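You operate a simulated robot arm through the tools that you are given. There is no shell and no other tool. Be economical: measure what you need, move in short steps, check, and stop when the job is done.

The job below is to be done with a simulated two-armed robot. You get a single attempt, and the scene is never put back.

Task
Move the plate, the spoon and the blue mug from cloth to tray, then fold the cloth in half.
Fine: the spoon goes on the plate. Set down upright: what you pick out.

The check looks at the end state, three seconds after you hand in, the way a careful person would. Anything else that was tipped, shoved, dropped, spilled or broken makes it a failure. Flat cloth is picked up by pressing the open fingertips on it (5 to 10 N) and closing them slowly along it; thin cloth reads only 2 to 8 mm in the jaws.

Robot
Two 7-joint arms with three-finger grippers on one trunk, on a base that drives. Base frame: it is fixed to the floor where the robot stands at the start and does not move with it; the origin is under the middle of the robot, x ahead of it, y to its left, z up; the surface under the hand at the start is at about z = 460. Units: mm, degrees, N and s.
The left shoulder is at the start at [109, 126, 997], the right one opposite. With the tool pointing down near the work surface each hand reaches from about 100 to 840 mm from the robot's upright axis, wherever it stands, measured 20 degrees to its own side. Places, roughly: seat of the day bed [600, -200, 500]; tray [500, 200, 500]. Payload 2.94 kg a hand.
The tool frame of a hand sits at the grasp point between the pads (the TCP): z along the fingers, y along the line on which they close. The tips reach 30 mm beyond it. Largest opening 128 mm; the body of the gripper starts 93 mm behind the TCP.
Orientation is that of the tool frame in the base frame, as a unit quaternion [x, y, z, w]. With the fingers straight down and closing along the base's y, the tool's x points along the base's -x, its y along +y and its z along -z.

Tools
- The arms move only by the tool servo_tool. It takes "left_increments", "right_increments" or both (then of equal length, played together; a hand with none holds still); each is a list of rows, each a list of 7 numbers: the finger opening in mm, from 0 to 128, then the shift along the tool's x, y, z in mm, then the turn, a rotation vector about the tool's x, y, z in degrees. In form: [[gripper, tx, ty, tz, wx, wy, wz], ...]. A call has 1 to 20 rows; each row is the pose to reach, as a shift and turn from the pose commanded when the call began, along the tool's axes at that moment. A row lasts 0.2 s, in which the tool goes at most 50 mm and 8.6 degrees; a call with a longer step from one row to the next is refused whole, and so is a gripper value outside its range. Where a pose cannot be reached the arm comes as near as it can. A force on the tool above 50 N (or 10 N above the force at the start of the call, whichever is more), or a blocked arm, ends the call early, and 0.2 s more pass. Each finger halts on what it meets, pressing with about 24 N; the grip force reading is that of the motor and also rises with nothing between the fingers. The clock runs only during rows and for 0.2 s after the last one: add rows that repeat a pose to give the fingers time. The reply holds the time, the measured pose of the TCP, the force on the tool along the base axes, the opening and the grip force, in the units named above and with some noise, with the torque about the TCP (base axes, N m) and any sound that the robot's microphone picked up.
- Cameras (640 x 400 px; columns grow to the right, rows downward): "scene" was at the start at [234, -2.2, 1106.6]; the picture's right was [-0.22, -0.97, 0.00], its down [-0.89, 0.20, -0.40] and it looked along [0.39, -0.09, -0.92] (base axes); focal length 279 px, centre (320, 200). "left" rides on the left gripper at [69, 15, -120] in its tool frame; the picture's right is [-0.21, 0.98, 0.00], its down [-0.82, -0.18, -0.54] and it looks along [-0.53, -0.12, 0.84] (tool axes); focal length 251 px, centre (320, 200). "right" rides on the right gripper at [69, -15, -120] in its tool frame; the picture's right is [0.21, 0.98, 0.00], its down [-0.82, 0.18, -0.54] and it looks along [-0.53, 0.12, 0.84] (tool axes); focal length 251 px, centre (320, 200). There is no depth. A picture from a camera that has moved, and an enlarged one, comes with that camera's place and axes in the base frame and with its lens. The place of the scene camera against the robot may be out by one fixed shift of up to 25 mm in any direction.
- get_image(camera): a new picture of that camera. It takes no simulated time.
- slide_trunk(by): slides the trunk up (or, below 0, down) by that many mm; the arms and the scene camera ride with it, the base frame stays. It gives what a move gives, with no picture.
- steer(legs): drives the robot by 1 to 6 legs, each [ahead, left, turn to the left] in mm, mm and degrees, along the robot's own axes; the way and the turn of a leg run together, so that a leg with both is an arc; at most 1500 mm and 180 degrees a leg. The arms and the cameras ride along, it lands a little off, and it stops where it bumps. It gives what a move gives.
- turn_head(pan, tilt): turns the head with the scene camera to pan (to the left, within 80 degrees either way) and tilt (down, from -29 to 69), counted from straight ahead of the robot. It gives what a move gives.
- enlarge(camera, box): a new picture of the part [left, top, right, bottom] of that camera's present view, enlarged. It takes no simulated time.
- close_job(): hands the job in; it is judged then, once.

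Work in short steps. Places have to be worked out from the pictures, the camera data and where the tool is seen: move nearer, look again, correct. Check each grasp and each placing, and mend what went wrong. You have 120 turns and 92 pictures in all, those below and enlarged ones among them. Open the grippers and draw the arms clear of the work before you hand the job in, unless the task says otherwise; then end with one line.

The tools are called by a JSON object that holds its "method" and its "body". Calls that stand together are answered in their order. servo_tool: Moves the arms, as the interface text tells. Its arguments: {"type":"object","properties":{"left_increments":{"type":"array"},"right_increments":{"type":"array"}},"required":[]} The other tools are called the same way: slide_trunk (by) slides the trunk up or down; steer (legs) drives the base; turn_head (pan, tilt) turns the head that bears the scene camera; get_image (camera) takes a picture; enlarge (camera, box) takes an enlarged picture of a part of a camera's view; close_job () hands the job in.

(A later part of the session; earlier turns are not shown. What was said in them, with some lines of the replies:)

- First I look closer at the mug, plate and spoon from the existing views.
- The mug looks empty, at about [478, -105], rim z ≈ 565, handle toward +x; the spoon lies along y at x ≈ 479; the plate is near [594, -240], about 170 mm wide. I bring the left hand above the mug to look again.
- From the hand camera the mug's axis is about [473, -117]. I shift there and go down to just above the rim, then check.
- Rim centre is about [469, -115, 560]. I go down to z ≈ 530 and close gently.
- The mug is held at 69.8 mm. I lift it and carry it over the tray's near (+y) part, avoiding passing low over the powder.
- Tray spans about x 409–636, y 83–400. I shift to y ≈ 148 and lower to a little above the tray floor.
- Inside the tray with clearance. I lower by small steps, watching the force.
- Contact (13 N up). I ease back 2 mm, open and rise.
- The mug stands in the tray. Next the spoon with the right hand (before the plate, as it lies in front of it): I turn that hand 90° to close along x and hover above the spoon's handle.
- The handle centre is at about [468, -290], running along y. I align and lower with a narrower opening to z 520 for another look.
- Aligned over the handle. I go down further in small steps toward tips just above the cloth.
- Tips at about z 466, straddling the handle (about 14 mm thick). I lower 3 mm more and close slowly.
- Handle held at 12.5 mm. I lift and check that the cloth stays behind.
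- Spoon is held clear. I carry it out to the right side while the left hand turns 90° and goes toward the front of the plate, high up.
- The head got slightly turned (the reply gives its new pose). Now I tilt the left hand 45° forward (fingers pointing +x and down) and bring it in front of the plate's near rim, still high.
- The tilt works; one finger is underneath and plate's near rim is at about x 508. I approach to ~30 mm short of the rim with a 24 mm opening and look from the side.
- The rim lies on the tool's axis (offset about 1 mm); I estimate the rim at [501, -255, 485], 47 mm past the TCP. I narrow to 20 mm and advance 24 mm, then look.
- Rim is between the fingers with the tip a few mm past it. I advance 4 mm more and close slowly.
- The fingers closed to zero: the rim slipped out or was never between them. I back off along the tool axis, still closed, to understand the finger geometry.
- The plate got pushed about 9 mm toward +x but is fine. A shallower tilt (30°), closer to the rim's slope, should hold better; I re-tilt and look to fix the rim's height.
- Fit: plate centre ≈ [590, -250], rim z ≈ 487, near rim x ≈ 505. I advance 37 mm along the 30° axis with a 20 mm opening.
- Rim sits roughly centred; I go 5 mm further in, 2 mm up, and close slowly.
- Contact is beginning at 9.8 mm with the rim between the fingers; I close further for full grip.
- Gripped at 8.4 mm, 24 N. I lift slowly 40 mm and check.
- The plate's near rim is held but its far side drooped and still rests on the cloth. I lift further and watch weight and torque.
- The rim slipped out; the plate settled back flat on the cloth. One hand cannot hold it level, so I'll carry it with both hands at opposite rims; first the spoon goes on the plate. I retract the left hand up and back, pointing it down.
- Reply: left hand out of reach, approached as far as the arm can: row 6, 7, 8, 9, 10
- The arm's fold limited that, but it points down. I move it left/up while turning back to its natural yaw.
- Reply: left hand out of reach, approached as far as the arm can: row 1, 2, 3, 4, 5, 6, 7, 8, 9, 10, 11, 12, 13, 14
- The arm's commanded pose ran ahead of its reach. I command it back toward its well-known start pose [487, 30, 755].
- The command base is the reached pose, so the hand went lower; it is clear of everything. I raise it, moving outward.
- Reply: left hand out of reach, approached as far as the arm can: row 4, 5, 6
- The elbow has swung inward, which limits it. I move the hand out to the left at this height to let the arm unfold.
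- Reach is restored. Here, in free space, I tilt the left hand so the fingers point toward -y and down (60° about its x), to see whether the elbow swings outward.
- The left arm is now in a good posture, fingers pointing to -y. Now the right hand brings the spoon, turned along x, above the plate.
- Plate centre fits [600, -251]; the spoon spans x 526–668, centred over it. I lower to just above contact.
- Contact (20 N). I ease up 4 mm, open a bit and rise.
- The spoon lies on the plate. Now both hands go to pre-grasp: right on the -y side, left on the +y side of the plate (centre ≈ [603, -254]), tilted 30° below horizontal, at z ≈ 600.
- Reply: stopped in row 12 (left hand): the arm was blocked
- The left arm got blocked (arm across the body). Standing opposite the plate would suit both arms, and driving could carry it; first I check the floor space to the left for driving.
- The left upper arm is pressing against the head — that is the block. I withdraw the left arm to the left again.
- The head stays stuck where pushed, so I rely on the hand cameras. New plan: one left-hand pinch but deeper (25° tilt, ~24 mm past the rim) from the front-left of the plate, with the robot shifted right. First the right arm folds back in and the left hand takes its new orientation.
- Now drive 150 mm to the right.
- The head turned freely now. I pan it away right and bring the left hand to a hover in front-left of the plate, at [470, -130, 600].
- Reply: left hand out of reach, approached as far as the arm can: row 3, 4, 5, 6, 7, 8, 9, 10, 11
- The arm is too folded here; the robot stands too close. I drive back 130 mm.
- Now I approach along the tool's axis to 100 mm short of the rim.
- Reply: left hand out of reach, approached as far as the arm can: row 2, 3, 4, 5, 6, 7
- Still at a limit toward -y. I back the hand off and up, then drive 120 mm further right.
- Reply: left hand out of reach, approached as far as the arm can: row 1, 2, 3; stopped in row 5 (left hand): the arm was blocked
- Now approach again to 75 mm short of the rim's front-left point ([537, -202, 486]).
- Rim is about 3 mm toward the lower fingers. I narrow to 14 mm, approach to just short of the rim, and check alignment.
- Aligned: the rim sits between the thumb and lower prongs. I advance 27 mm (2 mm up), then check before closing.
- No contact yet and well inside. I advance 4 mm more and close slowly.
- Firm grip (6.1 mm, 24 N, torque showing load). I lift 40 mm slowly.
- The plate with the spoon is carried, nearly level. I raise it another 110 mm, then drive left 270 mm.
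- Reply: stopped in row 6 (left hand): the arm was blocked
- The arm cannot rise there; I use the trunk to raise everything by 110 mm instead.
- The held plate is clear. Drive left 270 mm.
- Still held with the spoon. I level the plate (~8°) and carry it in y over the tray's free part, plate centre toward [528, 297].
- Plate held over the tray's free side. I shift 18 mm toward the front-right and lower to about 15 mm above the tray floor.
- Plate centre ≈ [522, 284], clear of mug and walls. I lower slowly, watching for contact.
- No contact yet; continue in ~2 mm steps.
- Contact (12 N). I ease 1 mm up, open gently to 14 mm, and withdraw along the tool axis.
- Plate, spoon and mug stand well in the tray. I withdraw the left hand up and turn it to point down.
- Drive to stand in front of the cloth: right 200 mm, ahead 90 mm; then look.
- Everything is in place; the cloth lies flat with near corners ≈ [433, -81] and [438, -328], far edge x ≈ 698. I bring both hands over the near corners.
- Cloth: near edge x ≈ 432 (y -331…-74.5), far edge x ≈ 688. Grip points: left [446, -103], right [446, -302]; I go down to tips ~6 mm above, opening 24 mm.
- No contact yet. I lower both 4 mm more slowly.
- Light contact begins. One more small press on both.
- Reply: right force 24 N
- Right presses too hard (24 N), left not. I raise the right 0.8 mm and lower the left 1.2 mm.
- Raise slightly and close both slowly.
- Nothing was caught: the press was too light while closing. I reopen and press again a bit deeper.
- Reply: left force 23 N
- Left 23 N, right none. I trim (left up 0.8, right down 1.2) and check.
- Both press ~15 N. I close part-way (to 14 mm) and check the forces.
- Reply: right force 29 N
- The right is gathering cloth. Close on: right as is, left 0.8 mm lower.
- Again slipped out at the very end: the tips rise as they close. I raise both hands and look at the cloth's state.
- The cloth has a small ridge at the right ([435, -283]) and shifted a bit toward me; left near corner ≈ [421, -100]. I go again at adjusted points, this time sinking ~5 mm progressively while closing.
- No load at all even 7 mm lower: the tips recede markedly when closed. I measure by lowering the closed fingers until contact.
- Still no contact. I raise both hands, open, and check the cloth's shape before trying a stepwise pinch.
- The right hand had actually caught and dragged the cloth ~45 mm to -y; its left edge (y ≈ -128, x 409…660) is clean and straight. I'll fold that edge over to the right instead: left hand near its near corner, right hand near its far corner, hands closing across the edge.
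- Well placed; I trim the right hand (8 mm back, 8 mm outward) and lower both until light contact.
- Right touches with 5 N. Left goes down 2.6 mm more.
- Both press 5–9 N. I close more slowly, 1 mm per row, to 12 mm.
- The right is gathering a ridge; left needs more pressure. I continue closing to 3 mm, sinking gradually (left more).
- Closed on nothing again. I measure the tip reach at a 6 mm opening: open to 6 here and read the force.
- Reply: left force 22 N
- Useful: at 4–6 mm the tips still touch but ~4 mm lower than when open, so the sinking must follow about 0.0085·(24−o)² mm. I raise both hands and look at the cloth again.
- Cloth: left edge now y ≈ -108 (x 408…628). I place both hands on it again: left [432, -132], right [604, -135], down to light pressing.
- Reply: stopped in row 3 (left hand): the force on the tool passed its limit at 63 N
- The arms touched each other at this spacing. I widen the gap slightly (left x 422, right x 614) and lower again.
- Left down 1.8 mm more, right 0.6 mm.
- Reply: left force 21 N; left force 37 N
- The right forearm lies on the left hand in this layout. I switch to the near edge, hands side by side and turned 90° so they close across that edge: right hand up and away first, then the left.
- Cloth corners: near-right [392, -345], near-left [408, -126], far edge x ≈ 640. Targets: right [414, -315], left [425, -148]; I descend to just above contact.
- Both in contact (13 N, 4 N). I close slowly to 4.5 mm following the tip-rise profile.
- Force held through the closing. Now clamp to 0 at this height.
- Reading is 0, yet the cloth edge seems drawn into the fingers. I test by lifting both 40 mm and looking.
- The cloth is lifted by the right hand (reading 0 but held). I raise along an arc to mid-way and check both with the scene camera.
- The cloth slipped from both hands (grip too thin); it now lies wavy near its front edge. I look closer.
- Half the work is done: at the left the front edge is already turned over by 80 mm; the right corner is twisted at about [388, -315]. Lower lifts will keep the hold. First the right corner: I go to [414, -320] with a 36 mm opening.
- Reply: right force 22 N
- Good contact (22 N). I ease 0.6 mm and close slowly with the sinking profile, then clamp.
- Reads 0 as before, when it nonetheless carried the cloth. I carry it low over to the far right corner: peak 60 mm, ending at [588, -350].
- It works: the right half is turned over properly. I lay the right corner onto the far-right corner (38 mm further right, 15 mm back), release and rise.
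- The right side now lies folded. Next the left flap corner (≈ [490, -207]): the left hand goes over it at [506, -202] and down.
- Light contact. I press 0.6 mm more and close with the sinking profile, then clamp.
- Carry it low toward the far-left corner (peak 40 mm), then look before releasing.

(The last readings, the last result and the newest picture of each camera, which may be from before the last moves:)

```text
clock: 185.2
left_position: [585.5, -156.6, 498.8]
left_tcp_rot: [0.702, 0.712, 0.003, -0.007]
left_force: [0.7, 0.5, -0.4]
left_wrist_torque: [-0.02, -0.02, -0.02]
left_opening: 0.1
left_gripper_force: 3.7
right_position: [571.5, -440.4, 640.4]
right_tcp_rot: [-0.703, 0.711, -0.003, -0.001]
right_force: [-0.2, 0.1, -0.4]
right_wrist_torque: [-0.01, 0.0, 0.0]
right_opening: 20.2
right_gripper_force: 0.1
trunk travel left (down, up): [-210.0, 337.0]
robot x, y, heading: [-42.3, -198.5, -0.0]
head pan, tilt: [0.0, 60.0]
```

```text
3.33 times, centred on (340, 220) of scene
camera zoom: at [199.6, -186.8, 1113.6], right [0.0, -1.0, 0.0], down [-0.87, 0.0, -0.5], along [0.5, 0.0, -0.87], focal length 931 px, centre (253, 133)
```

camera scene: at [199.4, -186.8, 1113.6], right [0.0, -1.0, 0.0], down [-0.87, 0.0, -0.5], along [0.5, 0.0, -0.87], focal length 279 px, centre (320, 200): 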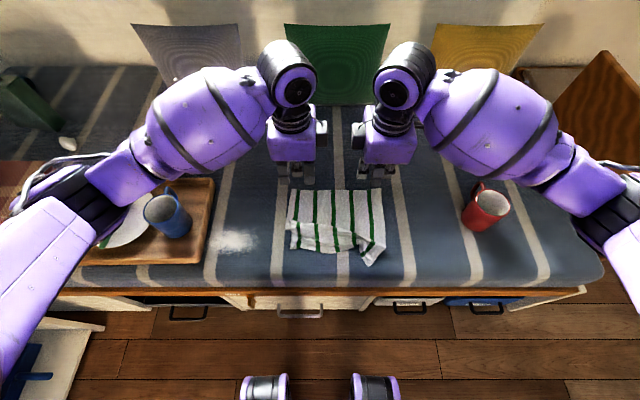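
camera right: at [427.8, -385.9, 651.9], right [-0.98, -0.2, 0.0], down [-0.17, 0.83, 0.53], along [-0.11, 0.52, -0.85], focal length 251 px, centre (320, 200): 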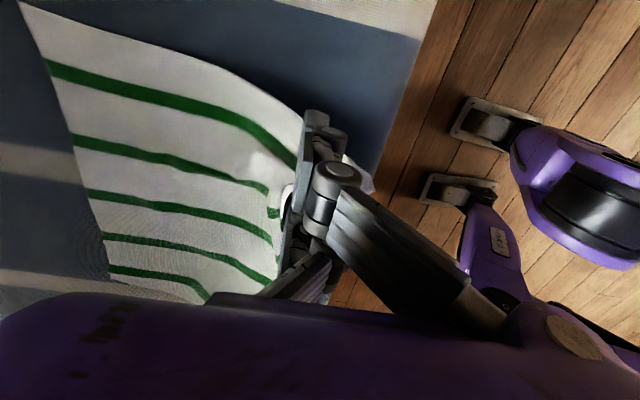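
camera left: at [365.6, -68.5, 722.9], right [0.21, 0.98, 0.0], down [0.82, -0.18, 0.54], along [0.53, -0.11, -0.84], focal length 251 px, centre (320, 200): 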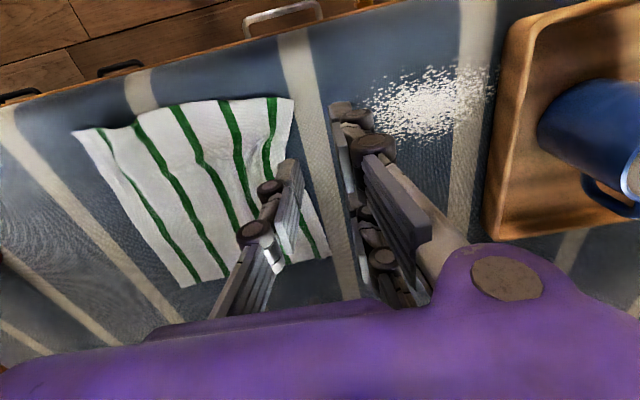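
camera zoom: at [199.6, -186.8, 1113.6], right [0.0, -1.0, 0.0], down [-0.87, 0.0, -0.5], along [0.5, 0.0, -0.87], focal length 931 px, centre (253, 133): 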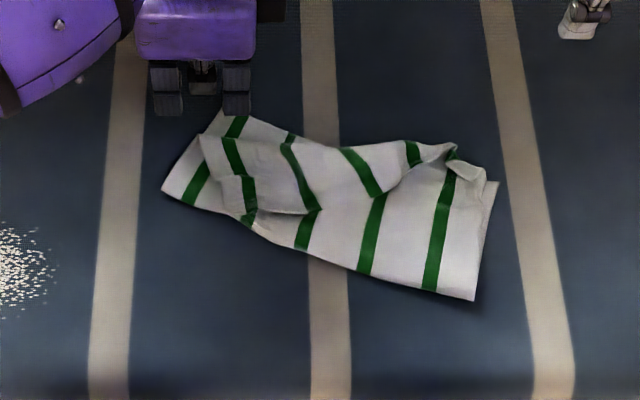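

The flap corner is still dog-eared (≈ [490, -196]) and the cloth turned a little. I retry: the right hand pins the cloth's right part with its fingertips while the left goes back over the dog-ear.

{"method": "servo_tool", "body": {"left_increments": [[10, 0, 0, -20, 0, 0, 0], [24, -10, -15, -45, 0, 0, 0], [30, -25, -40, -45, 0, 0, 0], [30, -45, -65, -45, 0, 0, 0], [30, -49, -77, -35, 0, 0, 0], [30, -49, -77, -15, 0, 0, 0], [30, -49, -77, 0, 0, 0, 0], [30, -49, -77, 4, 0, 0, 0], [30, -49, -77, 4, 0, 0, 0]], "right_increments": [[6, -25, 16, 10, 0, 0, 0], [6, -55, 34, 35, 0, 0, 0], [6, -85, 52, 65, 0, 0, 0], [6, -110, 68, 95, 0, 0, 0], [6, -115, 71, 125, 0, 0, 0], [6, -115, 71, 145, 0, 0, 0], [6, -115, 71, 150, 0, 0, 0], [6, -115, 71, 151.5, 0, 0, 0], [6, -115, 71, 151.5, 0, 0, 0]]}}

```text
clock: 186.8
left_position: [509.8, -205.8, 504.5]
left_tcp_rot: [0.702, 0.712, 0.005, -0.004]
left_force: [0.2, 5.6, 2.7]
left_wrist_torque: [-0.79, 0.05, -0.08]
left_opening: 30.1
left_gripper_force: 0.1
right_position: [503.8, -333.0, 488.9]
right_tcp_rot: [-0.701, 0.713, -0.007, -0.005]
right_force: [-4.8, -4.7, 12.8]
right_wrist_torque: [1.02, 0.21, 0.15]
right_opening: 5.1
right_gripper_force: 0.1
trunk travel left (down, up): [-210.0, 337.0]
robot x, y, heading: [-42.1, -195.1, -0.1]
head pan, tilt: [0.0, 60.0]
stopped in row 8 (left hand): the force on the tool passed its limit at 54 N (the readings are from after the stop); the commanded pose is now the measured one
```

The hands touch each other. I shift the right pin 40 mm further right and lower the left.

{"method": "servo_tool", "body": {"left_increments": [[30, 0, 0, -4, 0, 0, 0], [30, 0, 0, -4, 0, 0, 0], [30, 0, 0, -4, 0, 0, 0], [30, 0, 0, 2, 0, 0, 0], [30, 0, 0, 7, 0, 0, 0], [30, 0, 0, 11, 0, 0, 0], [30, 0, 0, 12.5, 0, 0, 0], [30, 0, 0, 12.5, 0, 0, 0]], "right_increments": [[6, 0, 0, -12, 0, 0, 0], [6, 20, 0, -14, 0, 0, 0], [6, 40, 0, -12, 0, 0, 0], [6, 40, 0, -4, 0, 0, 0], [6, 40, 0, -1, 0, 0, 0], [6, 40, 0, 0, 0, 0, 0], [6, 40, 0, 0.5, 0, 0, 0], [6, 40, 0, 0.5, 0, 0, 0]]}}

```text
clock: 188.6
left_position: [509.4, -206.7, 490.8]
left_tcp_rot: [0.702, 0.712, 0.004, -0.003]
left_force: [0.7, -0.2, 8.0]
left_wrist_torque: [-0.09, -0.12, 0.04]
left_opening: 30.2
left_gripper_force: 0.4
right_position: [502.5, -373.2, 489.3]
right_tcp_rot: [-0.701, 0.713, -0.008, -0.004]
right_force: [-1.9, -0.1, 13.5]
right_wrist_torque: [0.24, 0.01, 0.09]
right_opening: 5.6
right_gripper_force: 0.0
trunk travel left (down, up): [-210.0, 337.0]
robot x, y, heading: [-41.0, -202.1, 0.2]
head pan, tilt: [0.0, 60.0]
```

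Left presses 8 N, right pins with 13 N. I close the left with the sinking profile and clamp.

{"method": "servo_tool", "body": {"left_increments": [[28, 0, 0, 0.1, 0, 0, 0], [26, 0, 0, 0.2, 0, 0, 0], [24, 0, 0, 0.3, 0, 0, 0], [22, 0, 0, 0.4, 0, 0, 0], [20, 0, 0, 0.5, 0, 0, 0], [18, 0, 0, 0.6, 0, 0, 0], [16, 0, 0, 0.8, 0, 0, 0], [14, 0, 0, 1.1, 0, 0, 0], [12, 0, 0, 1.5, 0, 0, 0], [10, 0, 0, 1.9, 0, 0, 0], [8, 0, 0, 2.4, 0, 0, 0], [6, 0, 0, 3, 0, 0, 0], [4, 0, 0, 3.6, 0, 0, 0], [2, 0, 0, 3.9, 0, 0, 0], [0, 0, 0, 3.9, 0, 0, 0], [0, 0, 0, 3.9, 0, 0, 0]]}}

```text
clock: 192.0
left_position: [509.3, -207.4, 486.0]
left_tcp_rot: [0.703, 0.712, 0.005, -0.003]
left_force: [-0.2, -2.4, 24.3]
left_wrist_torque: [-0.34, -0.03, 0.11]
left_opening: 0.1
left_gripper_force: 23.6
right_position: [500.8, -373.8, 489.7]
right_tcp_rot: [-0.701, 0.713, -0.008, -0.005]
right_force: [1.6, 1.9, 12.2]
right_wrist_torque: [0.3, -0.05, 0.01]
right_opening: 4.2
right_gripper_force: 0.0
trunk travel left (down, up): [-210.0, 337.0]
robot x, y, heading: [-41.1, -198.0, 0.2]
head pan, tilt: [0.0, 60.0]
```

Now a real clamp (24 N). I lift straight up 45 mm, carry to the far-left corner, lower, release and rise, with the right still pinning.

{"method": "servo_tool", "body": {"left_increments": [[0, 0, 0, -12, 0, 0, 0], [0, 0, 0, -25, 0, 0, 0], [0, 1, 2, -38, 0, 0, 0], [0, 5, 10, -46, 0, 0, 0], [0, 11, 22, -48, 0, 0, 0], [0, 18, 36, -48, 0, 0, 0], [0, 25, 50, -44, 0, 0, 0], [0, 31, 63, -36, 0, 0, 0], [0, 35, 73, -26, 0, 0, 0], [0, 37, 78, -14, 0, 0, 0], [0, 37, 78, -5, 0, 0, 0], [0, 37, 78, -3, 0, 0, 0], [6, 37, 78, -5, 0, 0, 0], [16, 37, 78, -9, 0, 0, 0], [22, 37, 78, -10, 0, 0, 0], [22, 37, 78, -25, 0, 0, 0], [22, 37, 78, -55, 0, 0, 0], [22, 50, 78, -95, 0, 0, 0], [22, 70, 78, -130, 0, 0, 0]]}}

{"method": "enlarge", "body": {"camera": "scene", "box": [240, 160, 420, 290]}}

```text
clock: 196.0
left_position: [585.5, -138.8, 615.9]
left_tcp_rot: [0.702, 0.712, 0.003, -0.003]
left_force: [-0.1, 0.9, -0.4]
left_wrist_torque: [-0.02, 0.0, 0.0]
left_opening: 22.1
left_gripper_force: 0.0
right_position: [501.9, -372.9, 489.2]
right_tcp_rot: [-0.701, 0.713, -0.007, -0.005]
right_force: [-2.9, 1.1, 25.8]
right_wrist_torque: [0.56, 0.14, 0.09]
right_opening: 3.7
right_gripper_force: 0.0
trunk travel left (down, up): [-210.0, 337.0]
robot x, y, heading: [-42.1, -195.3, -0.2]
head pan, tilt: [0.0, 60.0]
```

```text
3.08 times, centred on (330, 225) of scene
camera zoom: at [197.8, -186.0, 1114.0], right [0.0, -1.0, 0.0], down [-0.87, 0.0, -0.5], along [0.5, 0.0, -0.87], focal length 859 px, centre (289, 123)
```

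zoom: 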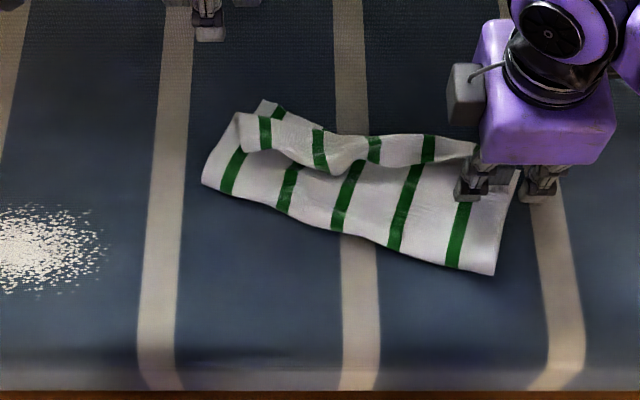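

The cloth is now folded in half, corners together. I lift the right hand straight up and draw both arms clear, grippers open.

{"method": "servo_tool", "body": {"left_increments": [[30, 0, 0, 0, 0, 0, 0], [60, 0, 0, -20, 0, 0, 0], [60, 10, -20, -50, 0, 0, 0], [60, 20, -40, -80, 0, 0, 0], [60, 30, -60, -100, 0, 0, 0], [60, 40, -80, -100, 0, 0, 0], [60, 40, -80, -100, 0, 0, 0]], "right_increments": [[6, 0, 0, -8, 0, 0, 0], [6, 0, 0, -30, 0, 0, 0], [6, 0, 0, -65, 0, 0, 0], [20, 0, 0, -100, 0, 0, 0], [40, 20, 20, -135, 0, 0, 0], [60, 45, 40, -170, 0, 0, 0], [60, 60, 60, -200, 0, 0, 0]]}}

```text
clock: 197.6
left_position: [503.7, -100.3, 718.5]
left_tcp_rot: [0.703, 0.711, 0.004, -0.004]
left_force: [0.6, 0.3, 0.8]
left_wrist_torque: [-0.02, 0.0, 0.02]
left_opening: 59.9
left_gripper_force: 0.0
right_position: [435.9, -429.3, 690.3]
right_tcp_rot: [-0.701, 0.713, -0.006, -0.006]
right_force: [0.3, 0.0, -0.9]
right_wrist_torque: [-0.01, 0.01, 0.02]
right_opening: 60.1
right_gripper_force: 0.1
trunk travel left (down, up): [-210.0, 337.0]
robot x, y, heading: [-45.6, -196.1, -0.1]
head pan, tilt: [0.0, 60.0]
```

Both hands are open, unloaded and clear; I hand the job in.

{"method": "close_job", "body": {}}

```text
The job is handed in.
```

The plate (with the spoon on it) and the upright blue mug are on the tray. The cloth is folded in half, but has moved and turned slightly on the day bed and has a small roll along its far edge. I had no pictures left to check it after lifting the hands clear.
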